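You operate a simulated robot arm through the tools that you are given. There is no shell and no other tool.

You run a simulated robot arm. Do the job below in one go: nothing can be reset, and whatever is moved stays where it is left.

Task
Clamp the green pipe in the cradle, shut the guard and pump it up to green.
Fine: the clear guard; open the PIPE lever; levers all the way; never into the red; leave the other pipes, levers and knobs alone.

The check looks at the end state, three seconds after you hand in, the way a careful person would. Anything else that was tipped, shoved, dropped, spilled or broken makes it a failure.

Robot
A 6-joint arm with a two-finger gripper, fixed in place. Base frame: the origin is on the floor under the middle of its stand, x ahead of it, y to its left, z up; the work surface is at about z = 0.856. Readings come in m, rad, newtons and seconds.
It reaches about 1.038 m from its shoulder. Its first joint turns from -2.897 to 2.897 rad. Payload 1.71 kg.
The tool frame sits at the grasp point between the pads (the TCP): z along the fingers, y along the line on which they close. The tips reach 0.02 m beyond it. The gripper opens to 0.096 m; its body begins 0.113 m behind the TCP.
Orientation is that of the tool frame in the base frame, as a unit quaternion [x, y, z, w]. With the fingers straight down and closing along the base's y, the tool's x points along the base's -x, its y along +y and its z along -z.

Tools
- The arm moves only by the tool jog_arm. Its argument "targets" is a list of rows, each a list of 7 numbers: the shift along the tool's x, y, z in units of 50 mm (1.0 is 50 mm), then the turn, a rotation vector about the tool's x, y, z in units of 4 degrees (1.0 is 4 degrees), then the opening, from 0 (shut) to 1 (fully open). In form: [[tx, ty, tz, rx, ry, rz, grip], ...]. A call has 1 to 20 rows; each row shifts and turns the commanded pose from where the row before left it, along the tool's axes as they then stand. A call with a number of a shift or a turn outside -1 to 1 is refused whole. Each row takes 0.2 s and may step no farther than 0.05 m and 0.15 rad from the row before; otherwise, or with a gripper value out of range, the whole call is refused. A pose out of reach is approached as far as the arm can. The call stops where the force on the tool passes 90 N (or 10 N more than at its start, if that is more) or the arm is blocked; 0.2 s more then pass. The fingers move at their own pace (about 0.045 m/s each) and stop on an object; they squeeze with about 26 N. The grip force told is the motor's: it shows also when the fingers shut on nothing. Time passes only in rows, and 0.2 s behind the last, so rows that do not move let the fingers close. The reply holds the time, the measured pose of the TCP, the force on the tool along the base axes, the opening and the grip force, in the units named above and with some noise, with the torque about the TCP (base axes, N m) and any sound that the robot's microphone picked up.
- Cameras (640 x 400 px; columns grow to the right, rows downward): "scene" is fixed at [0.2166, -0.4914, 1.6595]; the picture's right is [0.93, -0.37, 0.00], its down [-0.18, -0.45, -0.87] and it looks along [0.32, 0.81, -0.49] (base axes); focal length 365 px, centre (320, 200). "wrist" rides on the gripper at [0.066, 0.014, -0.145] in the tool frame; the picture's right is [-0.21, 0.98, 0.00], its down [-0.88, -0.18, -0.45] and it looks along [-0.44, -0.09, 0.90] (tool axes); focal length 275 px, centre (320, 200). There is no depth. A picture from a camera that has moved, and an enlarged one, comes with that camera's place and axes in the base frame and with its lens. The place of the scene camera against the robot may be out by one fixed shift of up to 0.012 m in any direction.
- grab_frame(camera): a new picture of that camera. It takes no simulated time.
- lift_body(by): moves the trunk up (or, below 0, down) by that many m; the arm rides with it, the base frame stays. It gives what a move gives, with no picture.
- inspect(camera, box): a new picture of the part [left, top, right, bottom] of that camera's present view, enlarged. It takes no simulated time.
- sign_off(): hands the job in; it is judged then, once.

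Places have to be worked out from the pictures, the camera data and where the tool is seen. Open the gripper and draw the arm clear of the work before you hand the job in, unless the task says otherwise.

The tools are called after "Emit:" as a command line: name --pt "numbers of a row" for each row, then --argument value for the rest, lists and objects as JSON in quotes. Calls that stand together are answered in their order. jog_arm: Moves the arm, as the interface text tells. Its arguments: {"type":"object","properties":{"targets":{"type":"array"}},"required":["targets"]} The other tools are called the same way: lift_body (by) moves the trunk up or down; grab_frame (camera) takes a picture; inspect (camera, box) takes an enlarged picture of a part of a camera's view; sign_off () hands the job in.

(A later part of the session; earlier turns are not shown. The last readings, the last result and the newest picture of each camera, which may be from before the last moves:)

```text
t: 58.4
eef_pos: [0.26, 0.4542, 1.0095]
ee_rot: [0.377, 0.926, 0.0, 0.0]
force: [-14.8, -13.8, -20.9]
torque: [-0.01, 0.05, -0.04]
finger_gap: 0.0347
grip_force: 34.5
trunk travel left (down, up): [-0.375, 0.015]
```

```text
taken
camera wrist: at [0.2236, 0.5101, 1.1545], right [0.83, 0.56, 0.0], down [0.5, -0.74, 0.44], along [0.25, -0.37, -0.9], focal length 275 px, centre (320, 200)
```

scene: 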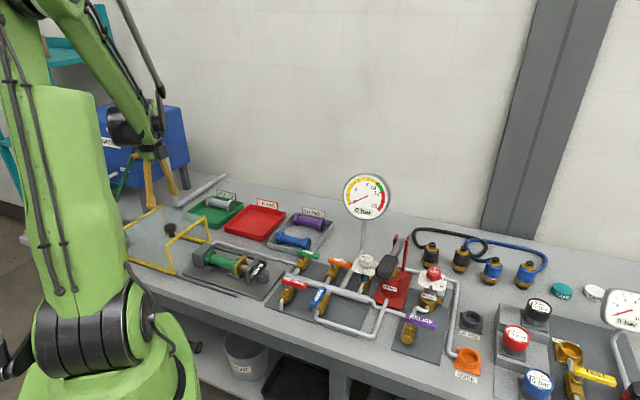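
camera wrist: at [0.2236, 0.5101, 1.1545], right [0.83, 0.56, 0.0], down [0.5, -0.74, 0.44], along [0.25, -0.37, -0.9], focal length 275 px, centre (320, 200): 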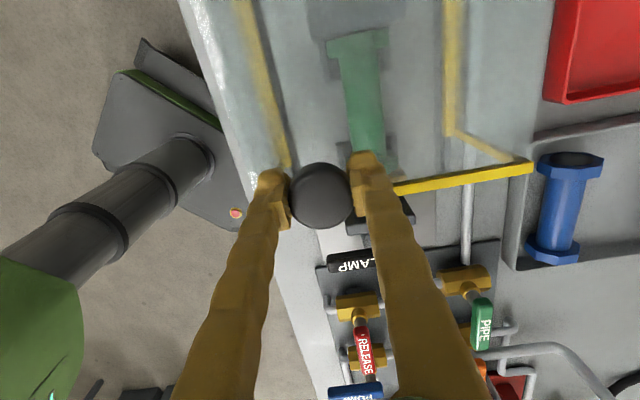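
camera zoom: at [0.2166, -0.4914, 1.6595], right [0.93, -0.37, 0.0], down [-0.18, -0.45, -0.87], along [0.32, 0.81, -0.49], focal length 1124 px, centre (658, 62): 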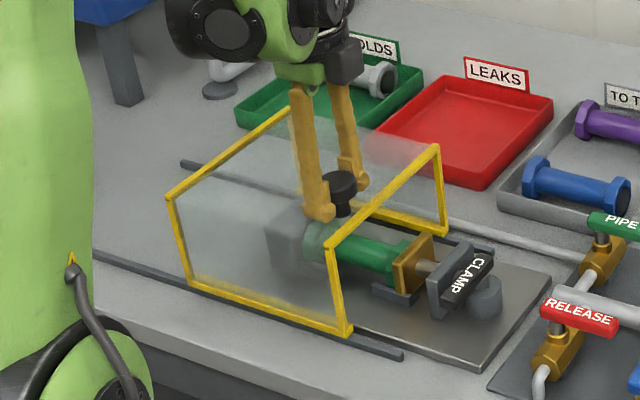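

The guard now covers most of the pipe, with about 50–60 mm left to the rail ends. I ease the slight lateral and vertical load and continue in small steps until it meets its stop.

Emit:
jog_arm --pt "-0.2 -0.03 0.008 0 0 0 0" --pt "-0.2 0 0 0 0 0 0" --pt "-0.2 0 0 0 0 0 0" --pt "0 0 0 0 0 0 0"

Emit:
jog_arm --pt "-0.1 0 0 0 0 0 0" --pt "-0.1 0 0 0 0 0 0" --pt "0 0 0 0 0 0 0"

```text
t: 59.4
eef_pos: [0.2808, 0.4321, 1.0096]
ee_rot: [0.377, 0.926, 0.0, 0.0]
force: [-2.4, -1.7, 1.2]
torque: [0.0, -0.03, -0.03]
finger_gap: 0.0344
grip_force: 34.9
trunk travel left (down, up): [-0.375, 0.015]
```

```text
t: 60.2
eef_pos: [0.2869, 0.4264, 1.0089]
ee_rot: [0.378, 0.926, -0.001, -0.001]
force: [-1.0, -1.4, 10.2]
torque: [-0.01, 0.0, 0.0]
finger_gap: 0.0347
grip_force: 35.4
trunk travel left (down, up): [-0.375, 0.015]
```

No stop yet at about 215 mm of travel. I continue in 5 mm steps.

Emit:
jog_arm --pt "-0.1 0 0 0 0 0 0" --pt "-0.1 0 0 0 0 0 0" --pt "0 0 0 0 0 0 0"

Emit:
inspect --camera "scene" --box '[130, 180, 310, 310]'

Emit:
inspect --camera "wrist" --box '[240, 100, 560, 300]'

```text
t: 61.0
eef_pos: [0.2951, 0.4194, 1.0084]
ee_rot: [0.378, 0.926, -0.001, 0.0]
force: [-2.9, -5.7, 7.7]
torque: [-0.06, 0.0, 0.05]
finger_gap: 0.0345
grip_force: 35.0
trunk travel left (down, up): [-0.375, 0.015]
```

```text
3.08 times, centred on (220, 245) of scene
camera zoom: at [0.2166, -0.4914, 1.6595], right [0.93, -0.37, 0.0], down [-0.18, -0.45, -0.87], along [0.32, 0.81, -0.49], focal length 1124 px, centre (628, 62)
```

zoom: 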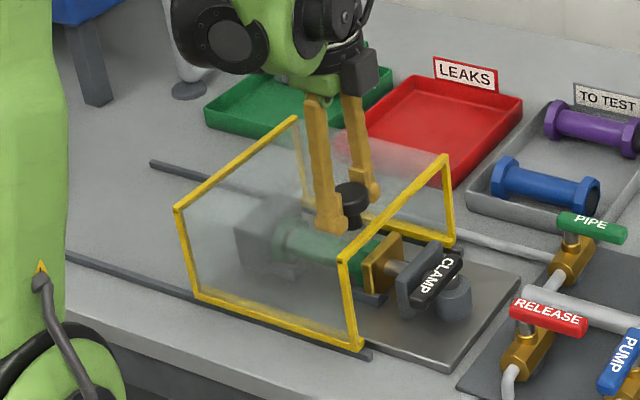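

```text
2.00 times, centred on (400, 200) of wrist
camera zoom: at [0.259, 0.4746, 1.1545], right [0.83, 0.55, 0.0], down [0.5, -0.74, 0.44], along [0.25, -0.37, -0.9], focal length 551 px, centre (160, 200)
```

zoom: 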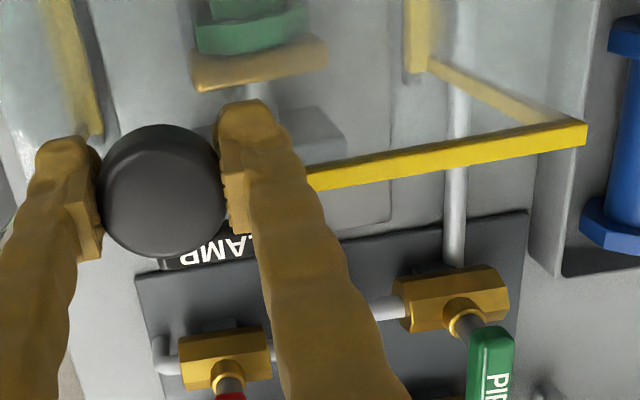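

It's near the rail ends but no stop felt yet. I go on in 4–5 mm steps.

Emit:
jog_arm --pt "-0.1 0 0 0 0 0 0" --pt "0 0 0 0 0 0 0"

Emit:
jog_arm --pt "-0.1 0 0 0 0 0 0" --pt "0 0 0 0 0 0 0"

```text
t: 61.6
eef_pos: [0.2986, 0.4154, 1.0085]
ee_rot: [0.378, 0.926, 0.0, -0.001]
force: [-8.4, 2.9, 14.8]
torque: [0.28, 0.36, -0.04]
finger_gap: 0.0345
grip_force: 34.7
trunk travel left (down, up): [-0.375, 0.015]
```

```text
t: 62.2
eef_pos: [0.3008, 0.4143, 1.007]
ee_rot: [0.377, 0.926, 0.0, 0.0]
force: [-18.9, 16.3, 5.2]
torque: [0.11, 0.07, -0.01]
finger_gap: 0.0348
grip_force: 35.3
trunk travel left (down, up): [-0.375, 0.015]
```

Resistance has appeared, about 25 N back along -u. One more 2 mm push will confirm it's a hard stop.

Emit:
jog_arm --pt "-0.05 0 0 0 0 0 0" --pt "0 0 0 0 0 0 0"

Emit:
inspect --camera "scene" --box '[130, 180, 310, 310]'

```text
t: 62.8
eef_pos: [0.3023, 0.4127, 1.0089]
ee_rot: [0.378, 0.926, 0.0, 0.0]
force: [-18.6, 18.3, 2.5]
torque: [0.24, 0.22, 0.01]
finger_gap: 0.0349
grip_force: 35.4
trunk travel left (down, up): [-0.375, 0.015]
```

```text
3.08 times, centred on (220, 245) of scene
camera zoom: at [0.2166, -0.4914, 1.6595], right [0.93, -0.37, 0.0], down [-0.18, -0.45, -0.87], along [0.32, 0.81, -0.49], focal length 1124 px, centre (628, 62)
```

zoom: 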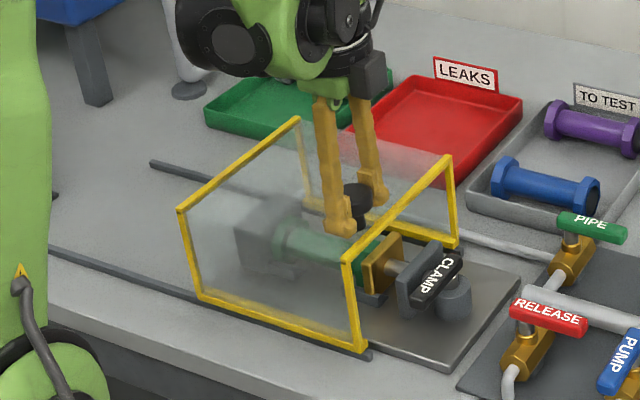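

The tool slipped on the cap while the guard stayed put at the rail end, so it's on its stop. I release the knob and rise to look.

Emit:
jog_arm --pt "0.04 0 0 0 0 0 0.0" --pt "0 0 0 0 0 0 0.4" --pt "0 0 0 0 0 0 0.75" --pt "0 0 0 0 0 0 0.75" --pt "0 0 0 0 0 0 0.75" --pt "0 0 -0.6 0 0 0 0.75" --pt "0 0 -0.8 0 0 0 0.75" --pt "0 0 -0.6 0 0 0 0.75" --pt "0 0 0 0 0 0 0.75"

Emit:
grab_frame --camera "wrist"

Emit:
inspect --camera "scene" --box '[130, 180, 310, 310]'

```text
t: 64.8
eef_pos: [0.3034, 0.4135, 1.1075]
ee_rot: [0.378, 0.926, -0.001, 0.0]
force: [0.0, -1.0, -0.1]
torque: [0.01, 0.0, 0.02]
finger_gap: 0.0719
grip_force: 0.0
trunk travel left (down, up): [-0.375, 0.015]
```

```text
taken
camera wrist: at [0.2666, 0.4687, 1.2537], right [0.83, 0.55, 0.0], down [0.5, -0.75, 0.44], along [0.25, -0.37, -0.9], focal length 275 px, centre (320, 200)
```

wrist: 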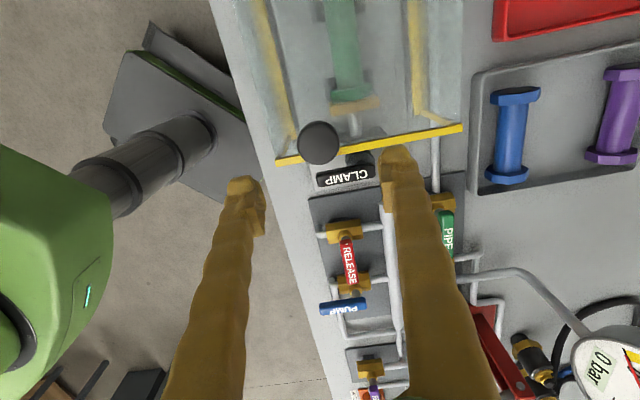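

```text
3.08 times, centred on (220, 245) of scene
camera zoom: at [0.2166, -0.4914, 1.6595], right [0.93, -0.37, 0.0], down [-0.18, -0.45, -0.87], along [0.32, 0.81, -0.49], focal length 1124 px, centre (628, 62)
```

zoom: 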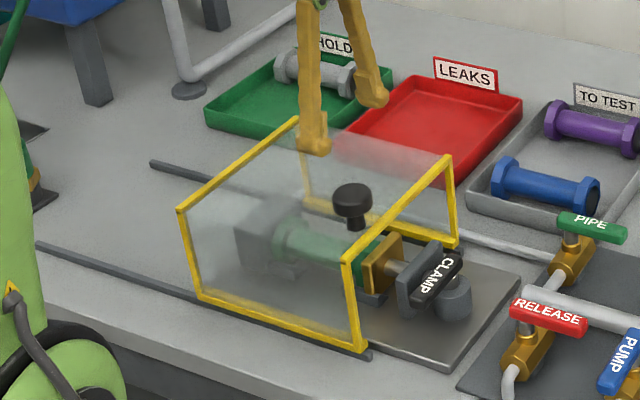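

The guard is shut at its rail end, covering the clamped pipe, with the knob at u≈-0.078. Next is the green PIPE lever: I go above it at a safe height to measure it.

Emit:
jog_arm --pt "-0.75 0.564 0 0 0 0 0.5" --pt "-0.75 0.564 0 0 0 0 0.5" --pt "-0.75 0.564 0 0 0 0 0.5" --pt "-0.7 0.564 0 0 0 0 0.5" --pt "-0.5 0.564 0 0 0 0 0.5" --pt "0 0 0 0 0 0 0.5" --pt "0 0 0 0 0 0 0.5"

Emit:
grab_frame --camera "wrist"

Emit:
inspect --camera "wrist" --box '[220, 80, 460, 260]'

Emit:
inspect --camera "scene" --box '[270, 220, 400, 330]'

```text
t: 66.4
eef_pos: [0.5243, 0.3921, 1.1088]
ee_rot: [0.379, 0.926, -0.001, 0.001]
force: [0.6, 0.4, 0.4]
torque: [-0.01, -0.04, -0.02]
finger_gap: 0.0482
grip_force: 0.1
trunk travel left (down, up): [-0.375, 0.015]
```

```text
taken
camera wrist: at [0.4878, 0.4479, 1.2541], right [0.83, 0.56, 0.0], down [0.5, -0.74, 0.44], along [0.25, -0.37, -0.9], focal length 275 px, centre (320, 200)
```

wrist: 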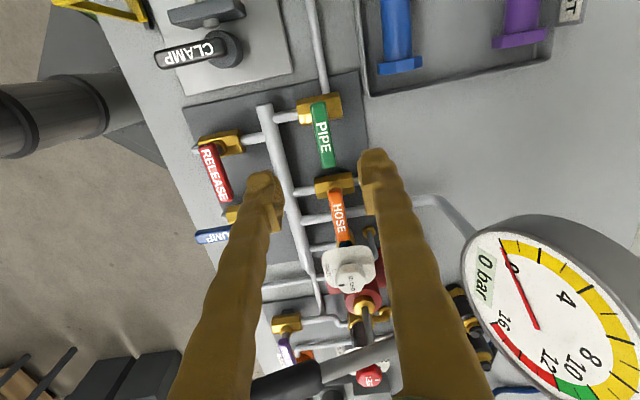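

```text
2.22 times, centred on (340, 170) of wrist
camera zoom: at [0.4878, 0.4479, 1.2541], right [0.83, 0.56, 0.0], down [0.5, -0.74, 0.44], along [0.25, -0.37, -0.9], focal length 612 px, centre (276, 267)
```

zoom: 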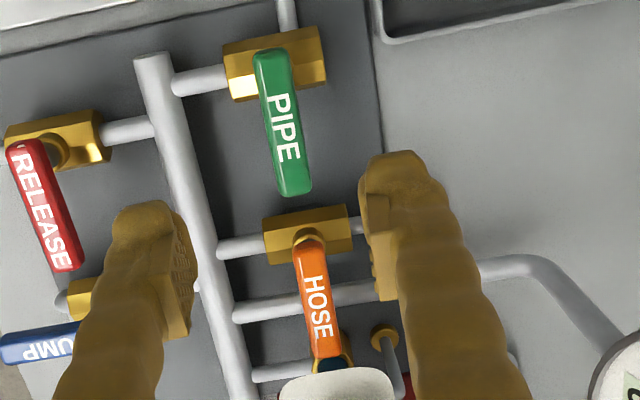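

```text
3.64 times, centred on (335, 275) of scene
camera zoom: at [0.2166, -0.4914, 1.6595], right [0.93, -0.37, 0.0], down [-0.18, -0.45, -0.87], along [0.32, 0.81, -0.49], focal length 1328 px, centre (266, -73)
```

zoom: 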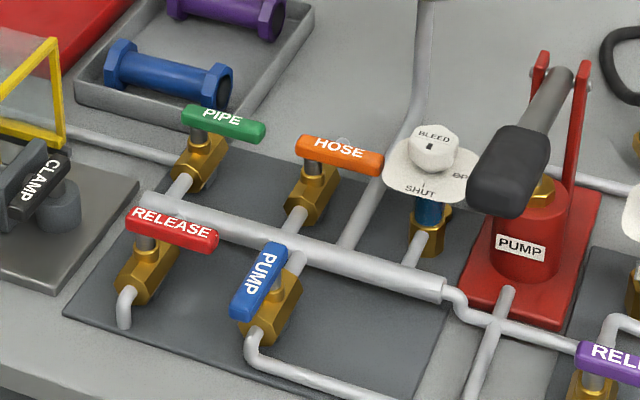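

PIPE handle: u≈0.078–0.148 at v≈0.649, top z≈0.933, 19 mm wide. I straddle it at u≈0.122 and lower in two stages.

Emit:
jog_arm --pt "-0.44 0.04 0 0 0 0 0.5" --pt "0 0 0.8 0 0 0 0.5" --pt "0 0 0.8 0 0 0 0.5" --pt "0 0 0.8 0 0 0 0.5" --pt "0 0 0.5 0 0 0 0.5" --pt "0 0 0 0 0 0 0.5"

Emit:
grab_frame --camera "wrist"

Emit:
inspect --camera "scene" --box '[270, 210, 390, 310]'

```text
t: 67.8
eef_pos: [0.5431, 0.3779, 0.963]
ee_rot: [0.378, 0.926, -0.001, 0.0]
force: [-0.1, -0.6, -0.4]
torque: [0.0, 0.0, -0.02]
finger_gap: 0.0479
grip_force: 0.0
trunk travel left (down, up): [-0.375, 0.015]
```

```text
taken
camera wrist: at [0.5056, 0.4334, 1.1085], right [0.83, 0.55, 0.0], down [0.5, -0.74, 0.44], along [0.25, -0.37, -0.9], focal length 275 px, centre (320, 200)
```

wrist: 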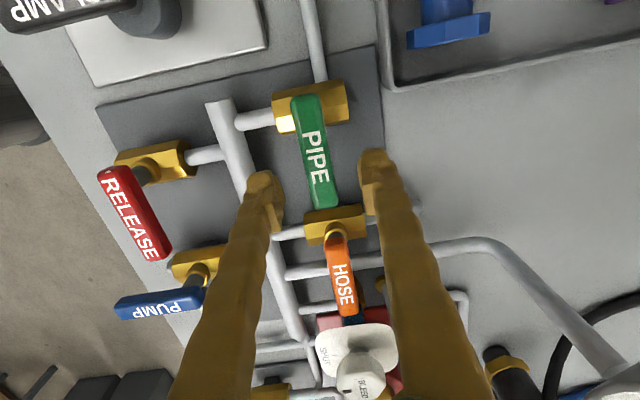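

```text
4.00 times, centred on (330, 260) of scene
camera zoom: at [0.2166, -0.4914, 1.6595], right [0.93, -0.37, 0.0], down [-0.18, -0.45, -0.87], along [0.32, 0.81, -0.49], focal length 1461 px, centre (280, -40)
```

zoom: 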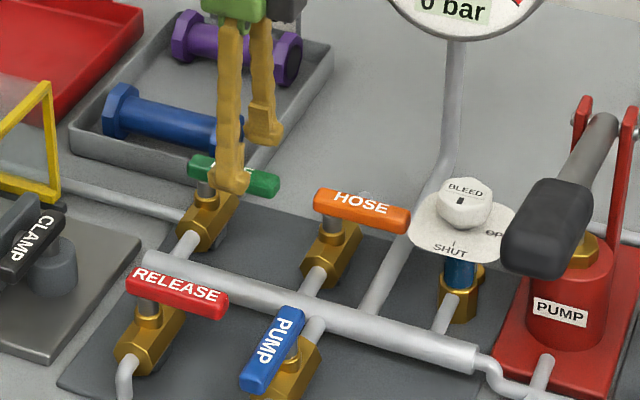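

It's straddled well. I lower to handle height, then nudge gently toward -v, the direction the open PUMP handle points.

Emit:
jog_arm --pt "0 0 0.3 0 0 0 0.5" --pt "0 0 0.28 0 0 0 0.5" --pt "0 0 0 0 0 0 0.5"

Emit:
jog_arm --pt "0 -0.2 0 0 0 0 0.5" --pt "0 -0.08 0 0 0 0 0.5" --pt "0 0 0 0 0 0 0.5"

Emit:
jog_arm --pt "0 -0.06 0 0 0 0 0.5" --pt "0 0 0 0 0 0 0.5"

Emit:
grab_frame --camera "wrist"

```text
t: 68.6
eef_pos: [0.5423, 0.3778, 0.9351]
ee_rot: [0.377, 0.926, -0.001, 0.0]
force: [-0.4, 0.3, 0.6]
torque: [0.01, 0.0, -0.02]
finger_gap: 0.048
grip_force: 0.0
trunk travel left (down, up): [-0.375, 0.015]
```

```text
t: 69.4
eef_pos: [0.5308, 0.3675, 0.9348]
ee_rot: [0.378, 0.926, 0.0, 0.0]
force: [-0.3, 0.0, 0.0]
torque: [-0.01, -0.01, -0.01]
finger_gap: 0.0484
grip_force: 0.0
trunk travel left (down, up): [-0.375, 0.015]
```

```text
t: 70.0
eef_pos: [0.5297, 0.3653, 0.9345]
ee_rot: [0.377, 0.926, -0.001, 0.0]
force: [1.4, 0.4, -0.7]
torque: [-0.03, 0.0, -0.02]
finger_gap: 0.0492
grip_force: 1.0
trunk travel left (down, up): [-0.375, 0.015]
```

```text
taken
camera wrist: at [0.4933, 0.4213, 1.08], right [0.83, 0.55, 0.0], down [0.5, -0.74, 0.44], along [0.25, -0.37, -0.9], focal length 275 px, centre (320, 200)
```

wrist: 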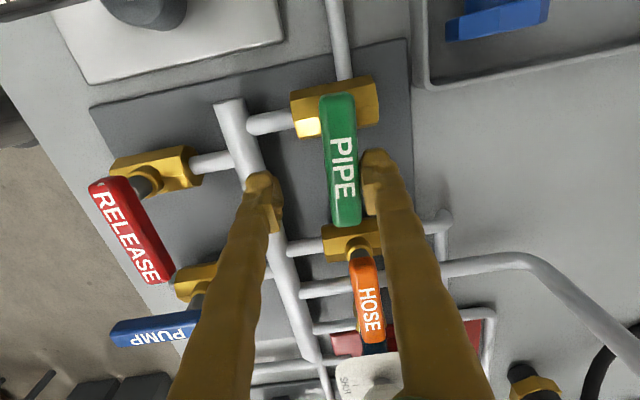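

Contact is just beginning, so I continue in small steps toward -v.

Emit:
jog_arm --pt "0 -0.08 0 0 0 0 0.5" --pt "0 0 0 0 0 0 0.5"

Emit:
jog_arm --pt "0 -0.08 0 0 0 0 0.5" --pt "0 0 0 0 0 0 0.5"

Emit:
grab_frame --camera "wrist"

```text
t: 70.6
eef_pos: [0.5263, 0.3622, 0.9354]
ee_rot: [0.378, 0.926, -0.001, 0.001]
force: [1.0, -0.2, -0.4]
torque: [-0.01, 0.02, 0.01]
finger_gap: 0.0483
grip_force: 0.1
trunk travel left (down, up): [-0.375, 0.015]
```

```text
t: 71.2
eef_pos: [0.5241, 0.3589, 0.9329]
ee_rot: [0.378, 0.926, -0.001, 0.0]
force: [-0.3, -0.5, 0.5]
torque: [0.01, -0.02, -0.02]
finger_gap: 0.0483
grip_force: 0.1
trunk travel left (down, up): [-0.375, 0.015]
```

```text
taken
camera wrist: at [0.4876, 0.4159, 1.0801], right [0.83, 0.55, 0.0], down [0.5, -0.74, 0.44], along [0.25, -0.37, -0.9], focal length 275 px, centre (320, 200)
```

wrist: 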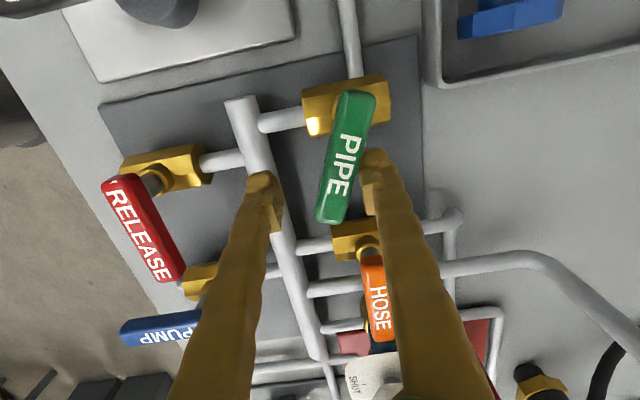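

The handle turns freely toward -v and is at about 20°. To keep the second finger away from the RELEASE valve on the rest of the arc, I lift, close the fingers, and re-enter on the +v side to push with them closed.

Emit:
jog_arm --pt "0 0 -0.45 0 0 0 0.5" --pt "0 0 -0.45 0 0 0 0.5" --pt "-0.1 0.53 0 0 0 0 0" --pt "-0.09 0.53 0 0 0 0 0" --pt "0 0 0 0 0 0 0" --pt "0 0 0 0 0 0 0"

Emit:
grab_frame --camera "wrist"

```text
t: 72.6
eef_pos: [0.5675, 0.3897, 0.9801]
ee_rot: [0.377, 0.926, -0.001, 0.0]
force: [-0.3, -0.2, 0.8]
torque: [-0.01, 0.0, 0.03]
finger_gap: 0.0
grip_force: 25.8
trunk travel left (down, up): [-0.375, 0.015]
```

```text
taken
camera wrist: at [0.5317, 0.447, 1.1255], right [0.83, 0.55, 0.0], down [0.5, -0.74, 0.44], along [0.25, -0.37, -0.9], focal length 275 px, centre (320, 200)
```

wrist: 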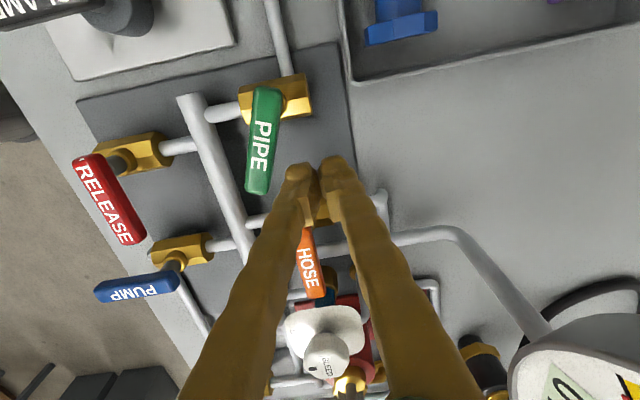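

The closed fingers are beside the handle on the +v side. I lower to handle height and push along the arc to about 80°.

Emit:
jog_arm --pt "0 0 0.45 0 0 0 0" --pt "0 0 0.41 0 0 0 0" --pt "-0.03 -0.27 0 0 0 0 0" --pt "-0.03 -0.276 0 0 0 0 0" --pt "0.063 -0.187 0 0 0 0 0" --pt "0.063 -0.187 0 0 0 0 0" --pt "0 0 0 0 0 0 0"

Emit:
grab_frame --camera "wrist"

Emit:
inspect --camera "scene" --box '[270, 210, 390, 310]'

```text
t: 74.2
eef_pos: [0.5332, 0.362, 0.9369]
ee_rot: [0.378, 0.926, -0.001, 0.0]
force: [-0.2, -0.6, -0.1]
torque: [0.02, -0.02, 0.01]
finger_gap: 0.0001
grip_force: 26.3
trunk travel left (down, up): [-0.375, 0.015]
```

```text
taken
camera wrist: at [0.4966, 0.4168, 1.0826], right [0.83, 0.55, 0.0], down [0.5, -0.74, 0.44], along [0.25, -0.37, -0.9], focal length 275 px, centre (320, 200)
```

wrist: 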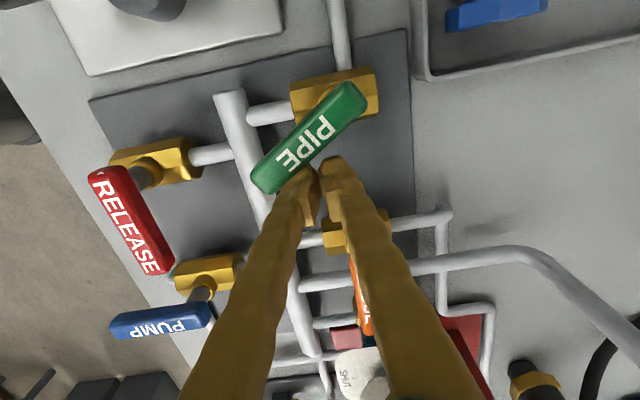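

```text
4.00 times, centred on (330, 260) of scene
camera zoom: at [0.2166, -0.4914, 1.6595], right [0.93, -0.37, 0.0], down [-0.18, -0.45, -0.87], along [0.32, 0.81, -0.49], focal length 1461 px, centre (280, -40)
```

zoom: 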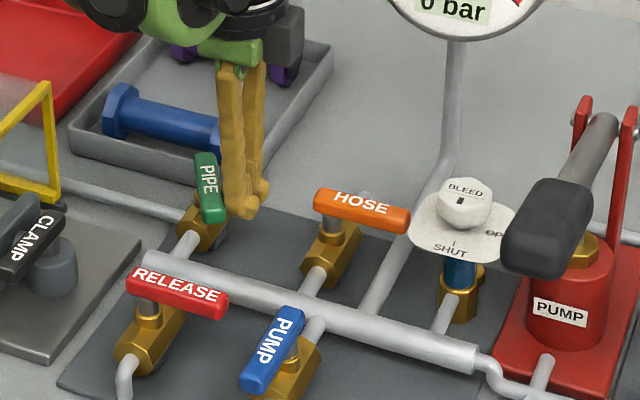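

The handle is at about 57° and moving freely. I continue to about 85–90° in small steps.

Emit:
jog_arm --pt "0.133 -0.17 0 0 0 0 0" --pt "0.133 -0.17 0 0 0 0 0" --pt "0.1 -0.05 0 0 0 0 0" --pt "0 0 0 0 0 0 0"

Emit:
jog_arm --pt "0.1 -0.04 0 0 0 0 0" --pt "0 0 0 0 0 0 0"

Emit:
jog_arm --pt "0.08 -0.02 0 0 0 0 0" --pt "0 0 0 0 0 0 0"

Emit:
grab_frame --camera "wrist"

```text
t: 75.2
eef_pos: [0.5068, 0.3607, 0.936]
ee_rot: [0.378, 0.926, -0.001, -0.001]
force: [0.4, -0.3, 0.1]
torque: [0.0, -0.03, -0.02]
finger_gap: 0.0002
grip_force: 25.4
trunk travel left (down, up): [-0.375, 0.015]
```

```text
t: 75.8
eef_pos: [0.504, 0.3612, 0.9361]
ee_rot: [0.379, 0.925, 0.0, -0.001]
force: [31.7, -14.9, 5.1]
torque: [-0.12, -0.38, -0.29]
finger_gap: 0.0057
grip_force: 29.7
trunk travel left (down, up): [-0.375, 0.015]
```

```text
t: 76.4
eef_pos: [0.5029, 0.3604, 0.9355]
ee_rot: [0.379, 0.926, -0.002, 0.0]
force: [69.7, -32.4, 12.0]
torque: [-0.22, -0.87, -0.74]
finger_gap: 0.0056
grip_force: 30.1
trunk travel left (down, up): [-0.375, 0.015]
```

```text
taken
camera wrist: at [0.4665, 0.4165, 1.0813], right [0.83, 0.55, 0.0], down [0.49, -0.75, 0.45], along [0.25, -0.37, -0.89], focal length 275 px, centre (320, 200)
```

wrist: 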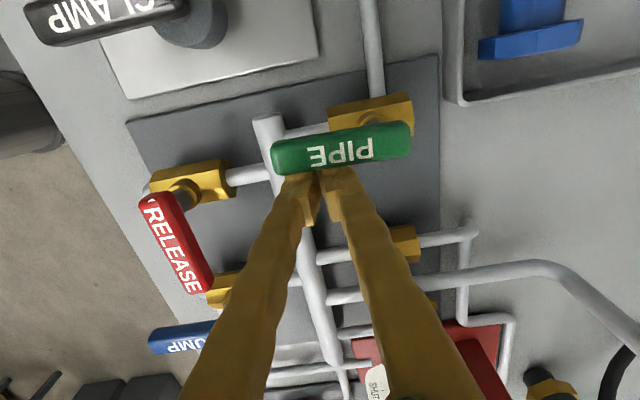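

Reaction jumped to 77 N with the handle in line with the pipe (about 90°): the PIPE valve is fully open at its stop. I back off and lift clear.

Emit:
jog_arm --pt "-0.3 0.05 0 0 0 0 0" --pt "-0.1 0.05 0 0 0 0 0" --pt "0 0 -0.7 0 0 0 0" --pt "0 0 -0.8 0 0 0 0" --pt "0 0 -0.8 0 0 0 0" --pt "0 0 -0.8 0 0 0 0" --pt "0 0 0 0 0 0 0"

Emit:
inspect --camera "wrist" --box '[160, 0, 480, 220]'

Emit:
grab_frame --camera "scene"

```text
t: 78.0
eef_pos: [0.516, 0.3547, 1.0911]
ee_rot: [0.378, 0.926, 0.0, 0.001]
force: [-0.6, -0.4, 0.2]
torque: [0.01, 0.0, 0.01]
finger_gap: 0.0
grip_force: 29.6
trunk travel left (down, up): [-0.375, 0.015]
```

```text
1.82 times, centred on (320, 110) of wrist
camera zoom: at [0.4792, 0.4099, 1.237], right [0.83, 0.56, 0.0], down [0.5, -0.74, 0.44], along [0.25, -0.37, -0.9], focal length 500 px, centre (320, 364)
```

zoom: 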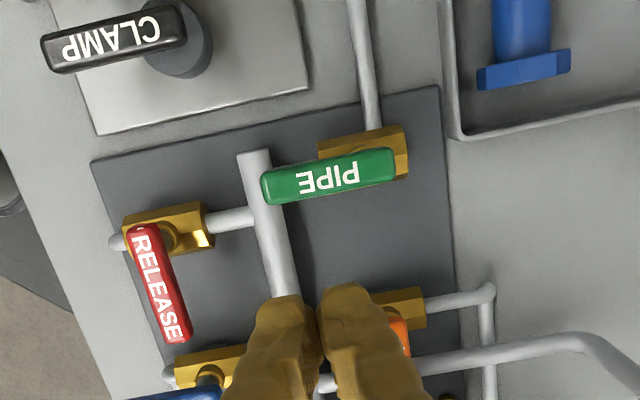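

```text
taken
```

scene: 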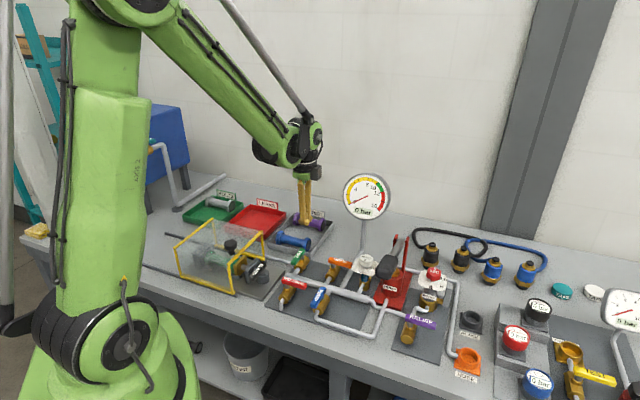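

Handle in line with the pipe: PIPE is fully open, and the other levers are untouched. Now the pump: grip centre ≈(0.647, 0.118, 1.052), hinge ≈(0.784, 0.258, 1.00), handle along v. I rise and move above the grip.

Emit:
jog_arm --pt "0 0 -0.8 0 0 0 0" --pt "0 0 -0.8 0 0 0 0" --pt "0 0 -0.7 0 0 0 0" --pt "-0.865 -0.258 0 0 0 0 0.6" --pt "-0.865 -0.258 0 0 0 0 0.6" --pt "-0.865 -0.258 0 0 0 0 0.6" --pt "-0.865 -0.258 0 0 0 0 0.6" --pt "-0.865 -0.258 0 0 0 0 0.6" --pt "-0.865 -0.258 0 0 0 0 0.6" --pt "0 0 0 0 0 0 0.6"

Emit:
grab_frame --camera "wrist"

Emit:
grab_frame --camera "scene"

```text
t: 80.2
eef_pos: [0.6478, 0.1158, 1.205]
ee_rot: [0.378, 0.926, -0.001, 0.0]
force: [0.0, -0.2, -0.1]
torque: [0.04, 0.0, 0.0]
finger_gap: 0.0578
grip_force: 0.0
trunk travel left (down, up): [-0.375, 0.015]
```

```text
taken
camera wrist: at [0.611, 0.1723, 1.3514], right [0.83, 0.56, 0.0], down [0.5, -0.74, 0.44], along [0.25, -0.37, -0.9], focal length 275 px, centre (320, 200)
```

wrist: 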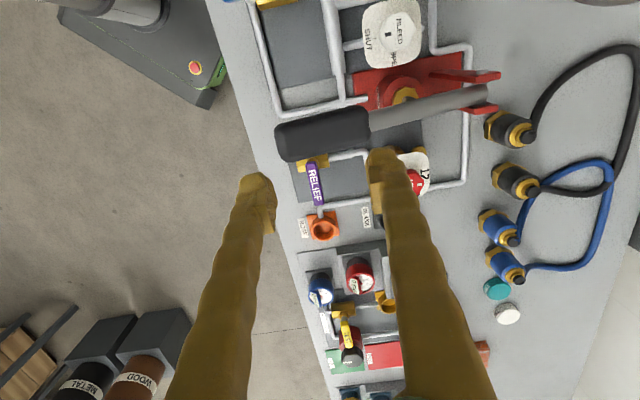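

```text
taken
```

scene: 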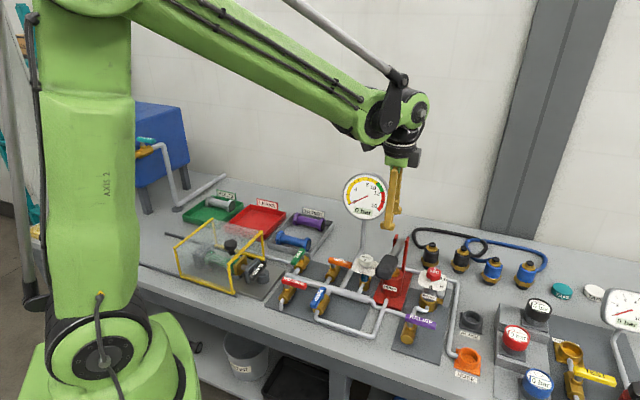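

The grip runs along v from about 0.49 to 0.59 at u≈0.383, about 38 mm thick. I turn the gripper 90° so the fingers close across the handle.

Emit:
jog_arm --pt "0 0 0 0 0 1 0.6" --pt "0 0 0 0 0 1 0.6" --pt "0 0 0 0 0 1 0.6" --pt "0 0 0 0 0 1 0.6" --pt "0 0 0 0 0 1 0.6" --pt "0 0 0 0 0 1 0.6" --pt "0 0 0 0 0 1 0.6" --pt "0 0 0 0 0 1 0.6" --pt "0 0 0 0 0 1 0.6" --pt "0 0 0 0 0 1 0.6" --pt "0 0 0 0 0 1 0.6" --pt "0 0 0 0 0 0 0.6"

```text
t: 82.8
eef_pos: [0.6476, 0.1174, 1.2054]
ee_rot: [0.697, 0.717, -0.001, -0.001]
force: [0.7, -0.6, -0.5]
torque: [0.02, 0.01, -0.01]
finger_gap: 0.0579
grip_force: 0.0
trunk travel left (down, up): [-0.375, 0.015]
```

Emit:
jog_arm --pt "0 0 0 0 0 1 0.6" --pt "0 0 0 0 0 1 0.6" --pt "0 0 0 0 0 1 0.6" --pt "0 0 0 0 0 1 0.6" --pt "0 0 0 0 0 1 0.6" --pt "0 0 0 0 0 1 0.6" --pt "0 0 0 0 0 1 0.6" --pt "0 0 0 0 0 1 0.6" --pt "0 0 0 0 0 1 0.6" --pt "0 0 0 0 0 1 0.6" --pt "0 0 0 0 0 1 0.6" --pt "0 0 0 0 0 0.5 0.6" --pt "0 0 0 0 0 0 0.6"

Emit:
grab_frame --camera "wrist"

Emit:
grab_frame --camera "scene"

```text
t: 85.6
eef_pos: [0.6472, 0.1179, 1.2066]
ee_rot: [0.922, 0.387, -0.001, 0.001]
force: [-0.3, -1.1, 1.0]
torque: [0.0, -0.02, -0.02]
finger_gap: 0.0577
grip_force: 0.0
trunk travel left (down, up): [-0.375, 0.015]
```

```text
taken
camera wrist: at [0.7041, 0.1547, 1.3515], right [0.55, -0.83, 0.0], down [-0.74, -0.5, 0.45], along [-0.37, -0.25, -0.9], focal length 275 px, centre (320, 200)
```

wrist: 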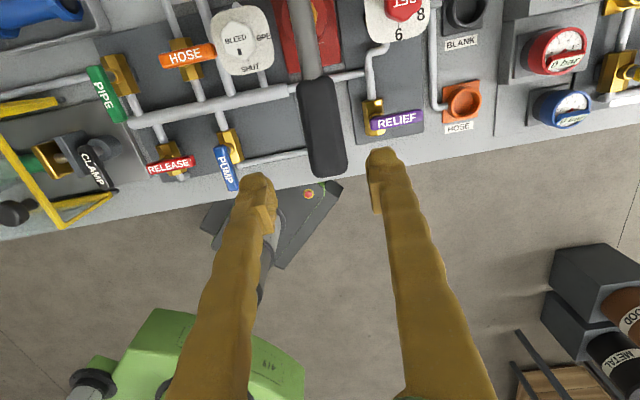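

```text
taken
```

scene: 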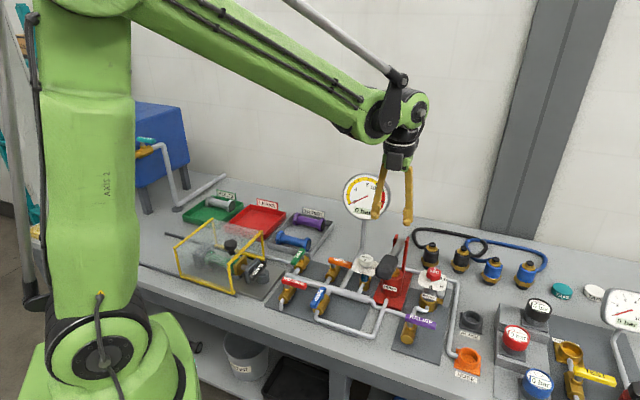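

The gripper is now across the handle: grip axis at u≈0.384, z≈1.05 by triangulation. I shift 4 mm, and lower around it.

Emit:
jog_arm --pt "0 0.08 0.6 0 0 0 0.6" --pt "0 0 0.8 0 0 0 0.6" --pt "0 0 0.8 0 0 0 0.6" --pt "0 0 0.5 0 0 0 0.6" --pt "0 0 0 0 0 0 0.6"

Emit:
grab_frame --camera "wrist"

Emit:
inspect --camera "scene" --box '[320, 160, 460, 330]'

```text
t: 86.8
eef_pos: [0.6486, 0.1139, 1.0715]
ee_rot: [0.922, 0.387, -0.001, 0.001]
force: [-0.1, 0.0, 0.3]
torque: [0.02, 0.01, 0.03]
finger_gap: 0.0577
grip_force: 0.0
trunk travel left (down, up): [-0.375, 0.015]
```

```text
taken
camera wrist: at [0.7059, 0.1506, 1.2164], right [0.55, -0.83, 0.0], down [-0.74, -0.5, 0.45], along [-0.37, -0.25, -0.9], focal length 275 px, centre (320, 200)
```

wrist: 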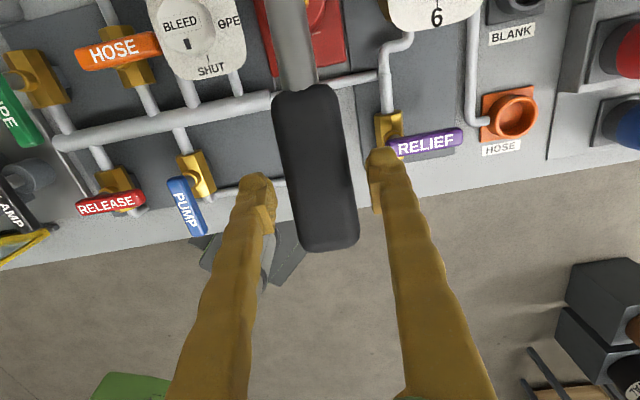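

```text
2.35 times, centred on (390, 245) of scene
camera zoom: at [0.2166, -0.4914, 1.6595], right [0.93, -0.37, 0.0], down [-0.18, -0.45, -0.87], along [0.32, 0.81, -0.49], focal length 860 px, centre (155, 94)
```

zoom: 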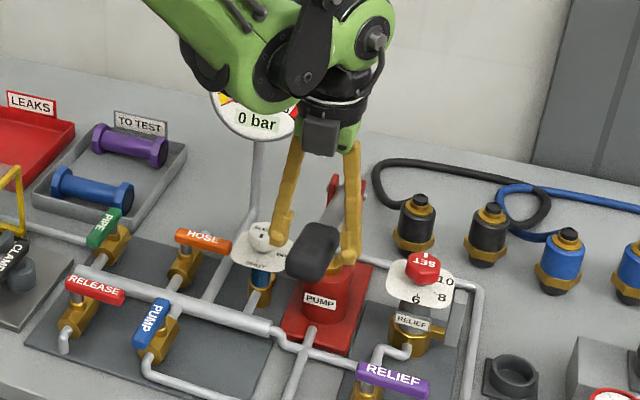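

Fingers straddle the black grip to within 2 mm and the digital "0 bar" stays readable in the scene. I lower to the grip's axis and close on it.

Emit:
jog_arm --pt "0 -0.03 0.4 0 0 0 0.6" --pt "0 0 0 0 0 0 0.6" --pt "0 0 0 0 0 0 0.3" --pt "0 0 0 0 0 0 0.0" --pt "0 0 0 0 0 0 0.0" --pt "0 0 0 0 0 0 0.0"

Emit:
grab_frame --camera "wrist"

Emit:
inspect --camera "scene" --box '[320, 160, 460, 330]'

```text
t: 88.2
eef_pos: [0.6487, 0.1141, 1.0514]
ee_rot: [0.922, 0.388, -0.001, 0.001]
force: [8.7, -6.8, -0.7]
torque: [-0.08, -0.09, -0.04]
finger_gap: 0.0417
grip_force: 35.1
trunk travel left (down, up): [-0.375, 0.015]
```

```text
taken
camera wrist: at [0.7055, 0.1515, 1.1969], right [0.55, -0.83, 0.0], down [-0.74, -0.5, 0.45], along [-0.37, -0.25, -0.9], focal length 275 px, centre (320, 200)
```

wrist: 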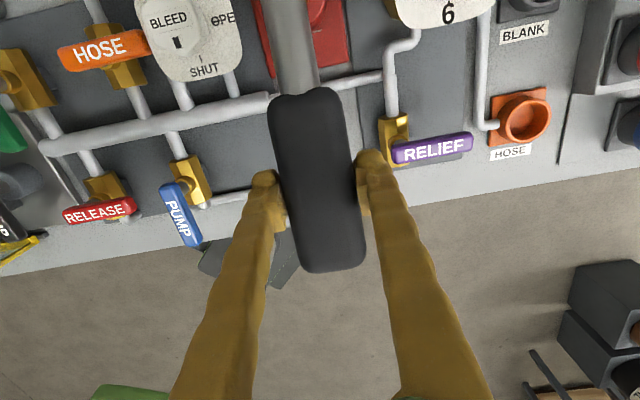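

```text
2.35 times, centred on (390, 245) of scene
camera zoom: at [0.2166, -0.4914, 1.6595], right [0.93, -0.37, 0.0], down [-0.18, -0.45, -0.87], along [0.32, 0.81, -0.49], focal length 860 px, centre (155, 94)
```

zoom: 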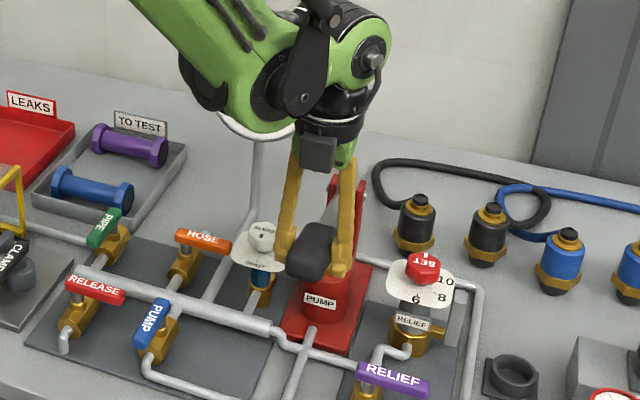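

I have hold of the grip at 41.7 mm. I begin a slow down-stroke along the arc, watching force and sounds.

Emit:
jog_arm --pt "-0.03 0 0.2 0 0.5 0 0" --pt "-0.03 0 0.2 0 0.5 0 0" --pt "0 0 0 0 0 0 0"

Emit:
jog_arm --pt "-0.03 0 0.2 0 0.5 0 0" --pt "-0.02 0 0.2 0 0.5 0 0" --pt "0 0 0 0 0 0 0"

Emit:
inspect --camera "scene" --box '[320, 160, 460, 330]'

```text
t: 89.0
eef_pos: [0.6455, 0.1109, 1.0325]
ee_rot: [0.921, 0.387, 0.032, -0.013]
force: [-1.0, -16.7, 8.5]
torque: [0.47, -0.7, -0.06]
finger_gap: 0.0417
grip_force: 35.3
trunk travel left (down, up): [-0.375, 0.015]
```

```text
t: 89.8
eef_pos: [0.6451, 0.1107, 1.0108]
ee_rot: [0.92, 0.386, 0.065, -0.026]
force: [-11.8, -25.5, 5.6]
torque: [0.02, -0.11, -0.16]
finger_gap: 0.0419
grip_force: 34.7
trunk travel left (down, up): [-0.375, 0.015]
```

```text
2.35 times, centred on (390, 245) of scene
camera zoom: at [0.2166, -0.4914, 1.6595], right [0.93, -0.37, 0.0], down [-0.18, -0.45, -0.87], along [0.32, 0.81, -0.49], focal length 860 px, centre (155, 94)
```

zoom: 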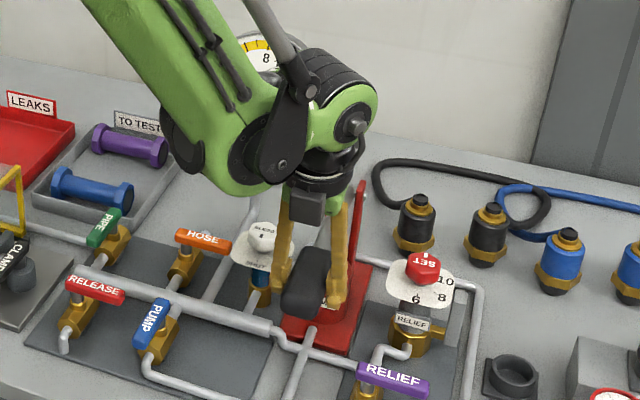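

The handle follows, and a side load toward -v shows my path needs a bit more -v as the tool tilts. I correct and continue down.

Emit:
jog_arm --pt "-0.12 0 0.19 0 0.5 0 0" --pt "-0.07 0 0.19 0 0.6 0 0" --pt "0 0 0 0 0 0 0"

Emit:
jog_arm --pt "-0.06 0 0.19 0 0.6 0 0" --pt "-0.06 0 0.19 0 0.6 0 0" --pt "0 0 0 0 0 0 0"

Emit:
inspect --camera "scene" --box '[320, 140, 460, 330]'

```text
t: 90.6
eef_pos: [0.6438, 0.1097, 0.99]
ee_rot: [0.916, 0.385, 0.099, -0.042]
force: [32.0, 8.4, 5.2]
torque: [-0.23, 0.05, 0.08]
finger_gap: 0.0422
grip_force: 35.5
trunk travel left (down, up): [-0.375, 0.015]
```

```text
t: 91.4
eef_pos: [0.6416, 0.1067, 0.9713]
ee_rot: [0.912, 0.383, 0.137, -0.058]
force: [32.1, -3.5, 27.2]
torque: [-0.33, 0.19, 0.2]
finger_gap: 0.0421
grip_force: 35.5
trunk travel left (down, up): [-0.375, 0.015]
```

```text
2.11 times, centred on (390, 235) of scene
camera zoom: at [0.2166, -0.4914, 1.6595], right [0.93, -0.37, 0.0], down [-0.18, -0.45, -0.87], along [0.32, 0.81, -0.49], focal length 769 px, centre (173, 126)
```

zoom: 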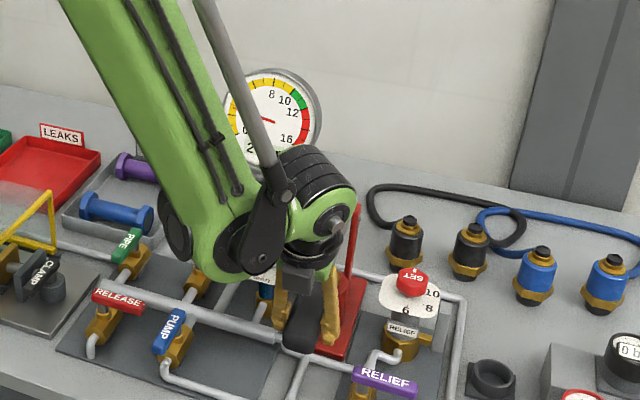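

The gauge is visible at this posture and the needle has moved. I'll read it closely.

Emit:
inspect --camera "scene" --box '[335, 165, 400, 225]'

```text
6.67 times, centred on (368, 195) of scene
camera zoom: at [0.2166, -0.4914, 1.6595], right [0.93, -0.37, 0.0], down [-0.18, -0.45, -0.87], along [0.32, 0.81, -0.49], focal length 2435 px, centre (3, 233)
```

zoom: 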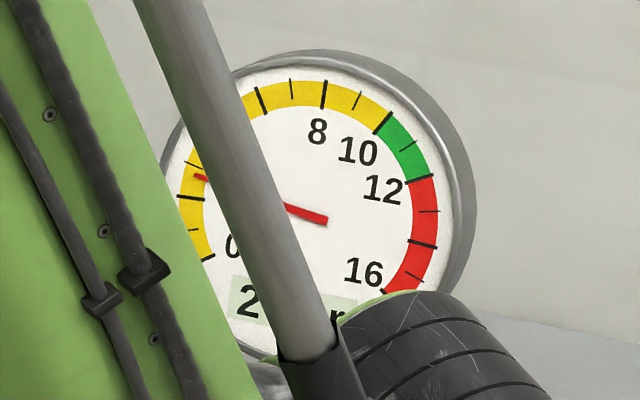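

It reads about 2.7 bar after this part-stroke. I ease the side load slightly and continue down to find the bottom of the stroke.

Emit:
jog_arm --pt "-0.02 0.03 0.2 0 0.6 0 0" --pt "0.0 0 0.2 0 0.6 0 0" --pt "0 0 0 0 0 0 0"

Emit:
inspect --camera "scene" --box '[320, 140, 460, 330]'

Emit:
inspect --camera "scene" --box '[335, 165, 400, 225]'

```text
t: 92.2
eef_pos: [0.6435, 0.11, 0.9524]
ee_rot: [0.905, 0.381, 0.175, -0.074]
force: [-5.2, -19.3, 18.9]
torque: [-0.14, 0.54, -0.22]
finger_gap: 0.0434
grip_force: 34.6
trunk travel left (down, up): [-0.375, 0.015]
```

```text
2.11 times, centred on (390, 235) of scene
camera zoom: at [0.2166, -0.4914, 1.6595], right [0.93, -0.37, 0.0], down [-0.18, -0.45, -0.87], along [0.32, 0.81, -0.49], focal length 769 px, centre (173, 126)
```

zoom: 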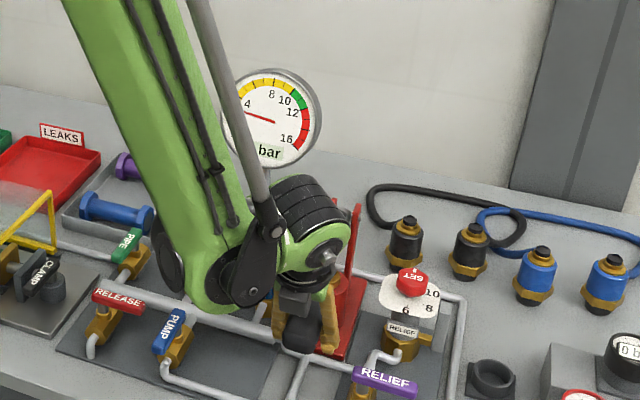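

```text
6.67 times, centred on (368, 195) of scene
camera zoom: at [0.2166, -0.4914, 1.6595], right [0.93, -0.37, 0.0], down [-0.18, -0.45, -0.87], along [0.32, 0.81, -0.49], focal length 2435 px, centre (3, 233)
```

zoom: 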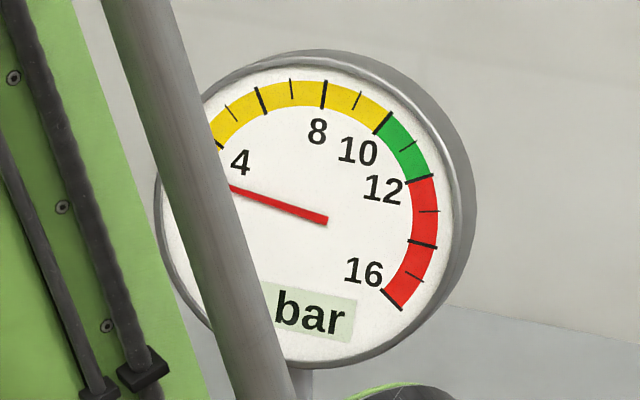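

The needle is at ~2.8 bar and the last centimetre added little, so the handle seems at the bottom of its stroke. I draw it back up along the arc, with the tilt undone as I go.

Emit:
jog_arm --pt "0.075 0 -0.186 0 -0.6 0 0" --pt "0.067 0 -0.189 0 -0.6 0 0" --pt "0.059 0 -0.191 0 -0.6 0 0" --pt "0.051 0 -0.193 0 -0.6 0 0" --pt "0 0 0 0 0 0 0"

Emit:
inspect --camera "scene" --box '[320, 140, 460, 330]'

Emit:
grab_frame --camera "wrist"

```text
t: 93.4
eef_pos: [0.6444, 0.1097, 0.9919]
ee_rot: [0.916, 0.386, 0.099, -0.042]
force: [-19.4, -12.1, 1.9]
torque: [0.09, -0.03, -0.35]
finger_gap: 0.0433
grip_force: 34.9
trunk travel left (down, up): [-0.375, 0.015]
```

```text
2.11 times, centred on (390, 235) of scene
camera zoom: at [0.2166, -0.4914, 1.6595], right [0.93, -0.37, 0.0], down [-0.18, -0.45, -0.87], along [0.32, 0.81, -0.49], focal length 769 px, centre (173, 126)
```

zoom: 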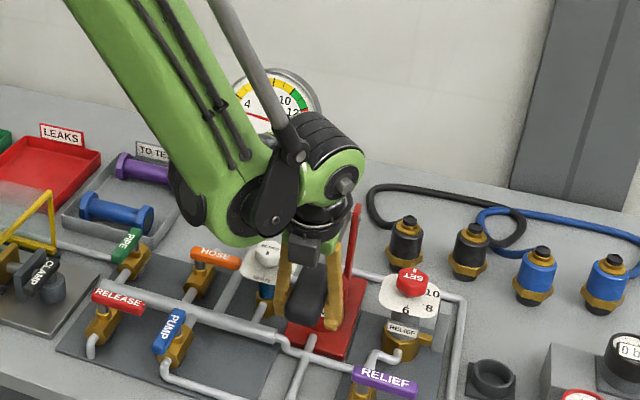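

```text
taken
camera wrist: at [0.678, 0.1235, 1.1492], right [0.56, -0.83, -0.04], down [-0.8, -0.55, 0.25], along [-0.23, -0.1, -0.97], focal length 275 px, centre (320, 200)
```

wrist: 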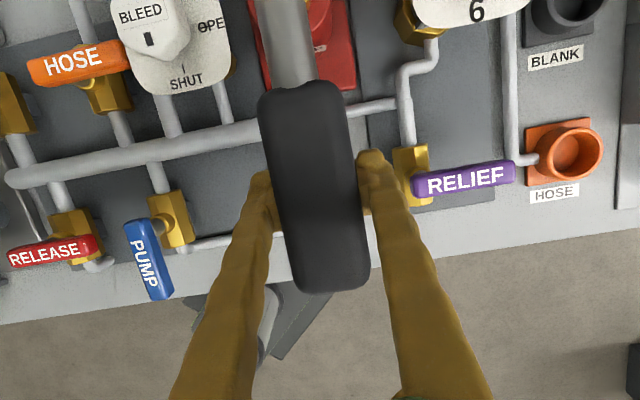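

The handle follows up nicely. I continue to the top of the stroke.

Emit:
jog_arm --pt "0.0 0 -0.2 0 -0.55 0 0" --pt "0.04 0 -0.195 0 -0.55 0 0" --pt "0.045 0 -0.195 0 -0.55 0 0" --pt "0.048 0 -0.196 0 -0.5 0 0" --pt "0.05 0 -0.198 0 -0.5 0 0" --pt "0 0 0 0 0 0 0"

Emit:
inspect --camera "scene" --box '[320, 140, 460, 330]'

```text
t: 94.8
eef_pos: [0.6473, 0.1126, 1.0412]
ee_rot: [0.922, 0.387, 0.014, -0.006]
force: [-14.5, 5.9, -31.9]
torque: [-0.16, -0.35, -0.36]
finger_gap: 0.0435
grip_force: 34.9
trunk travel left (down, up): [-0.375, 0.015]
```

```text
2.11 times, centred on (390, 235) of scene
camera zoom: at [0.2166, -0.4914, 1.6595], right [0.93, -0.37, 0.0], down [-0.18, -0.45, -0.87], along [0.32, 0.81, -0.49], focal length 769 px, centre (173, 126)
```

zoom: 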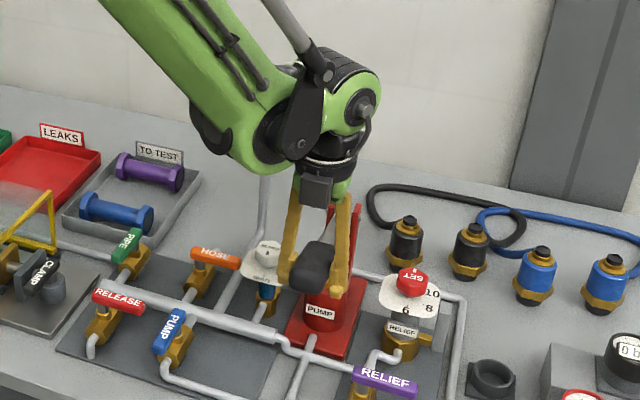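

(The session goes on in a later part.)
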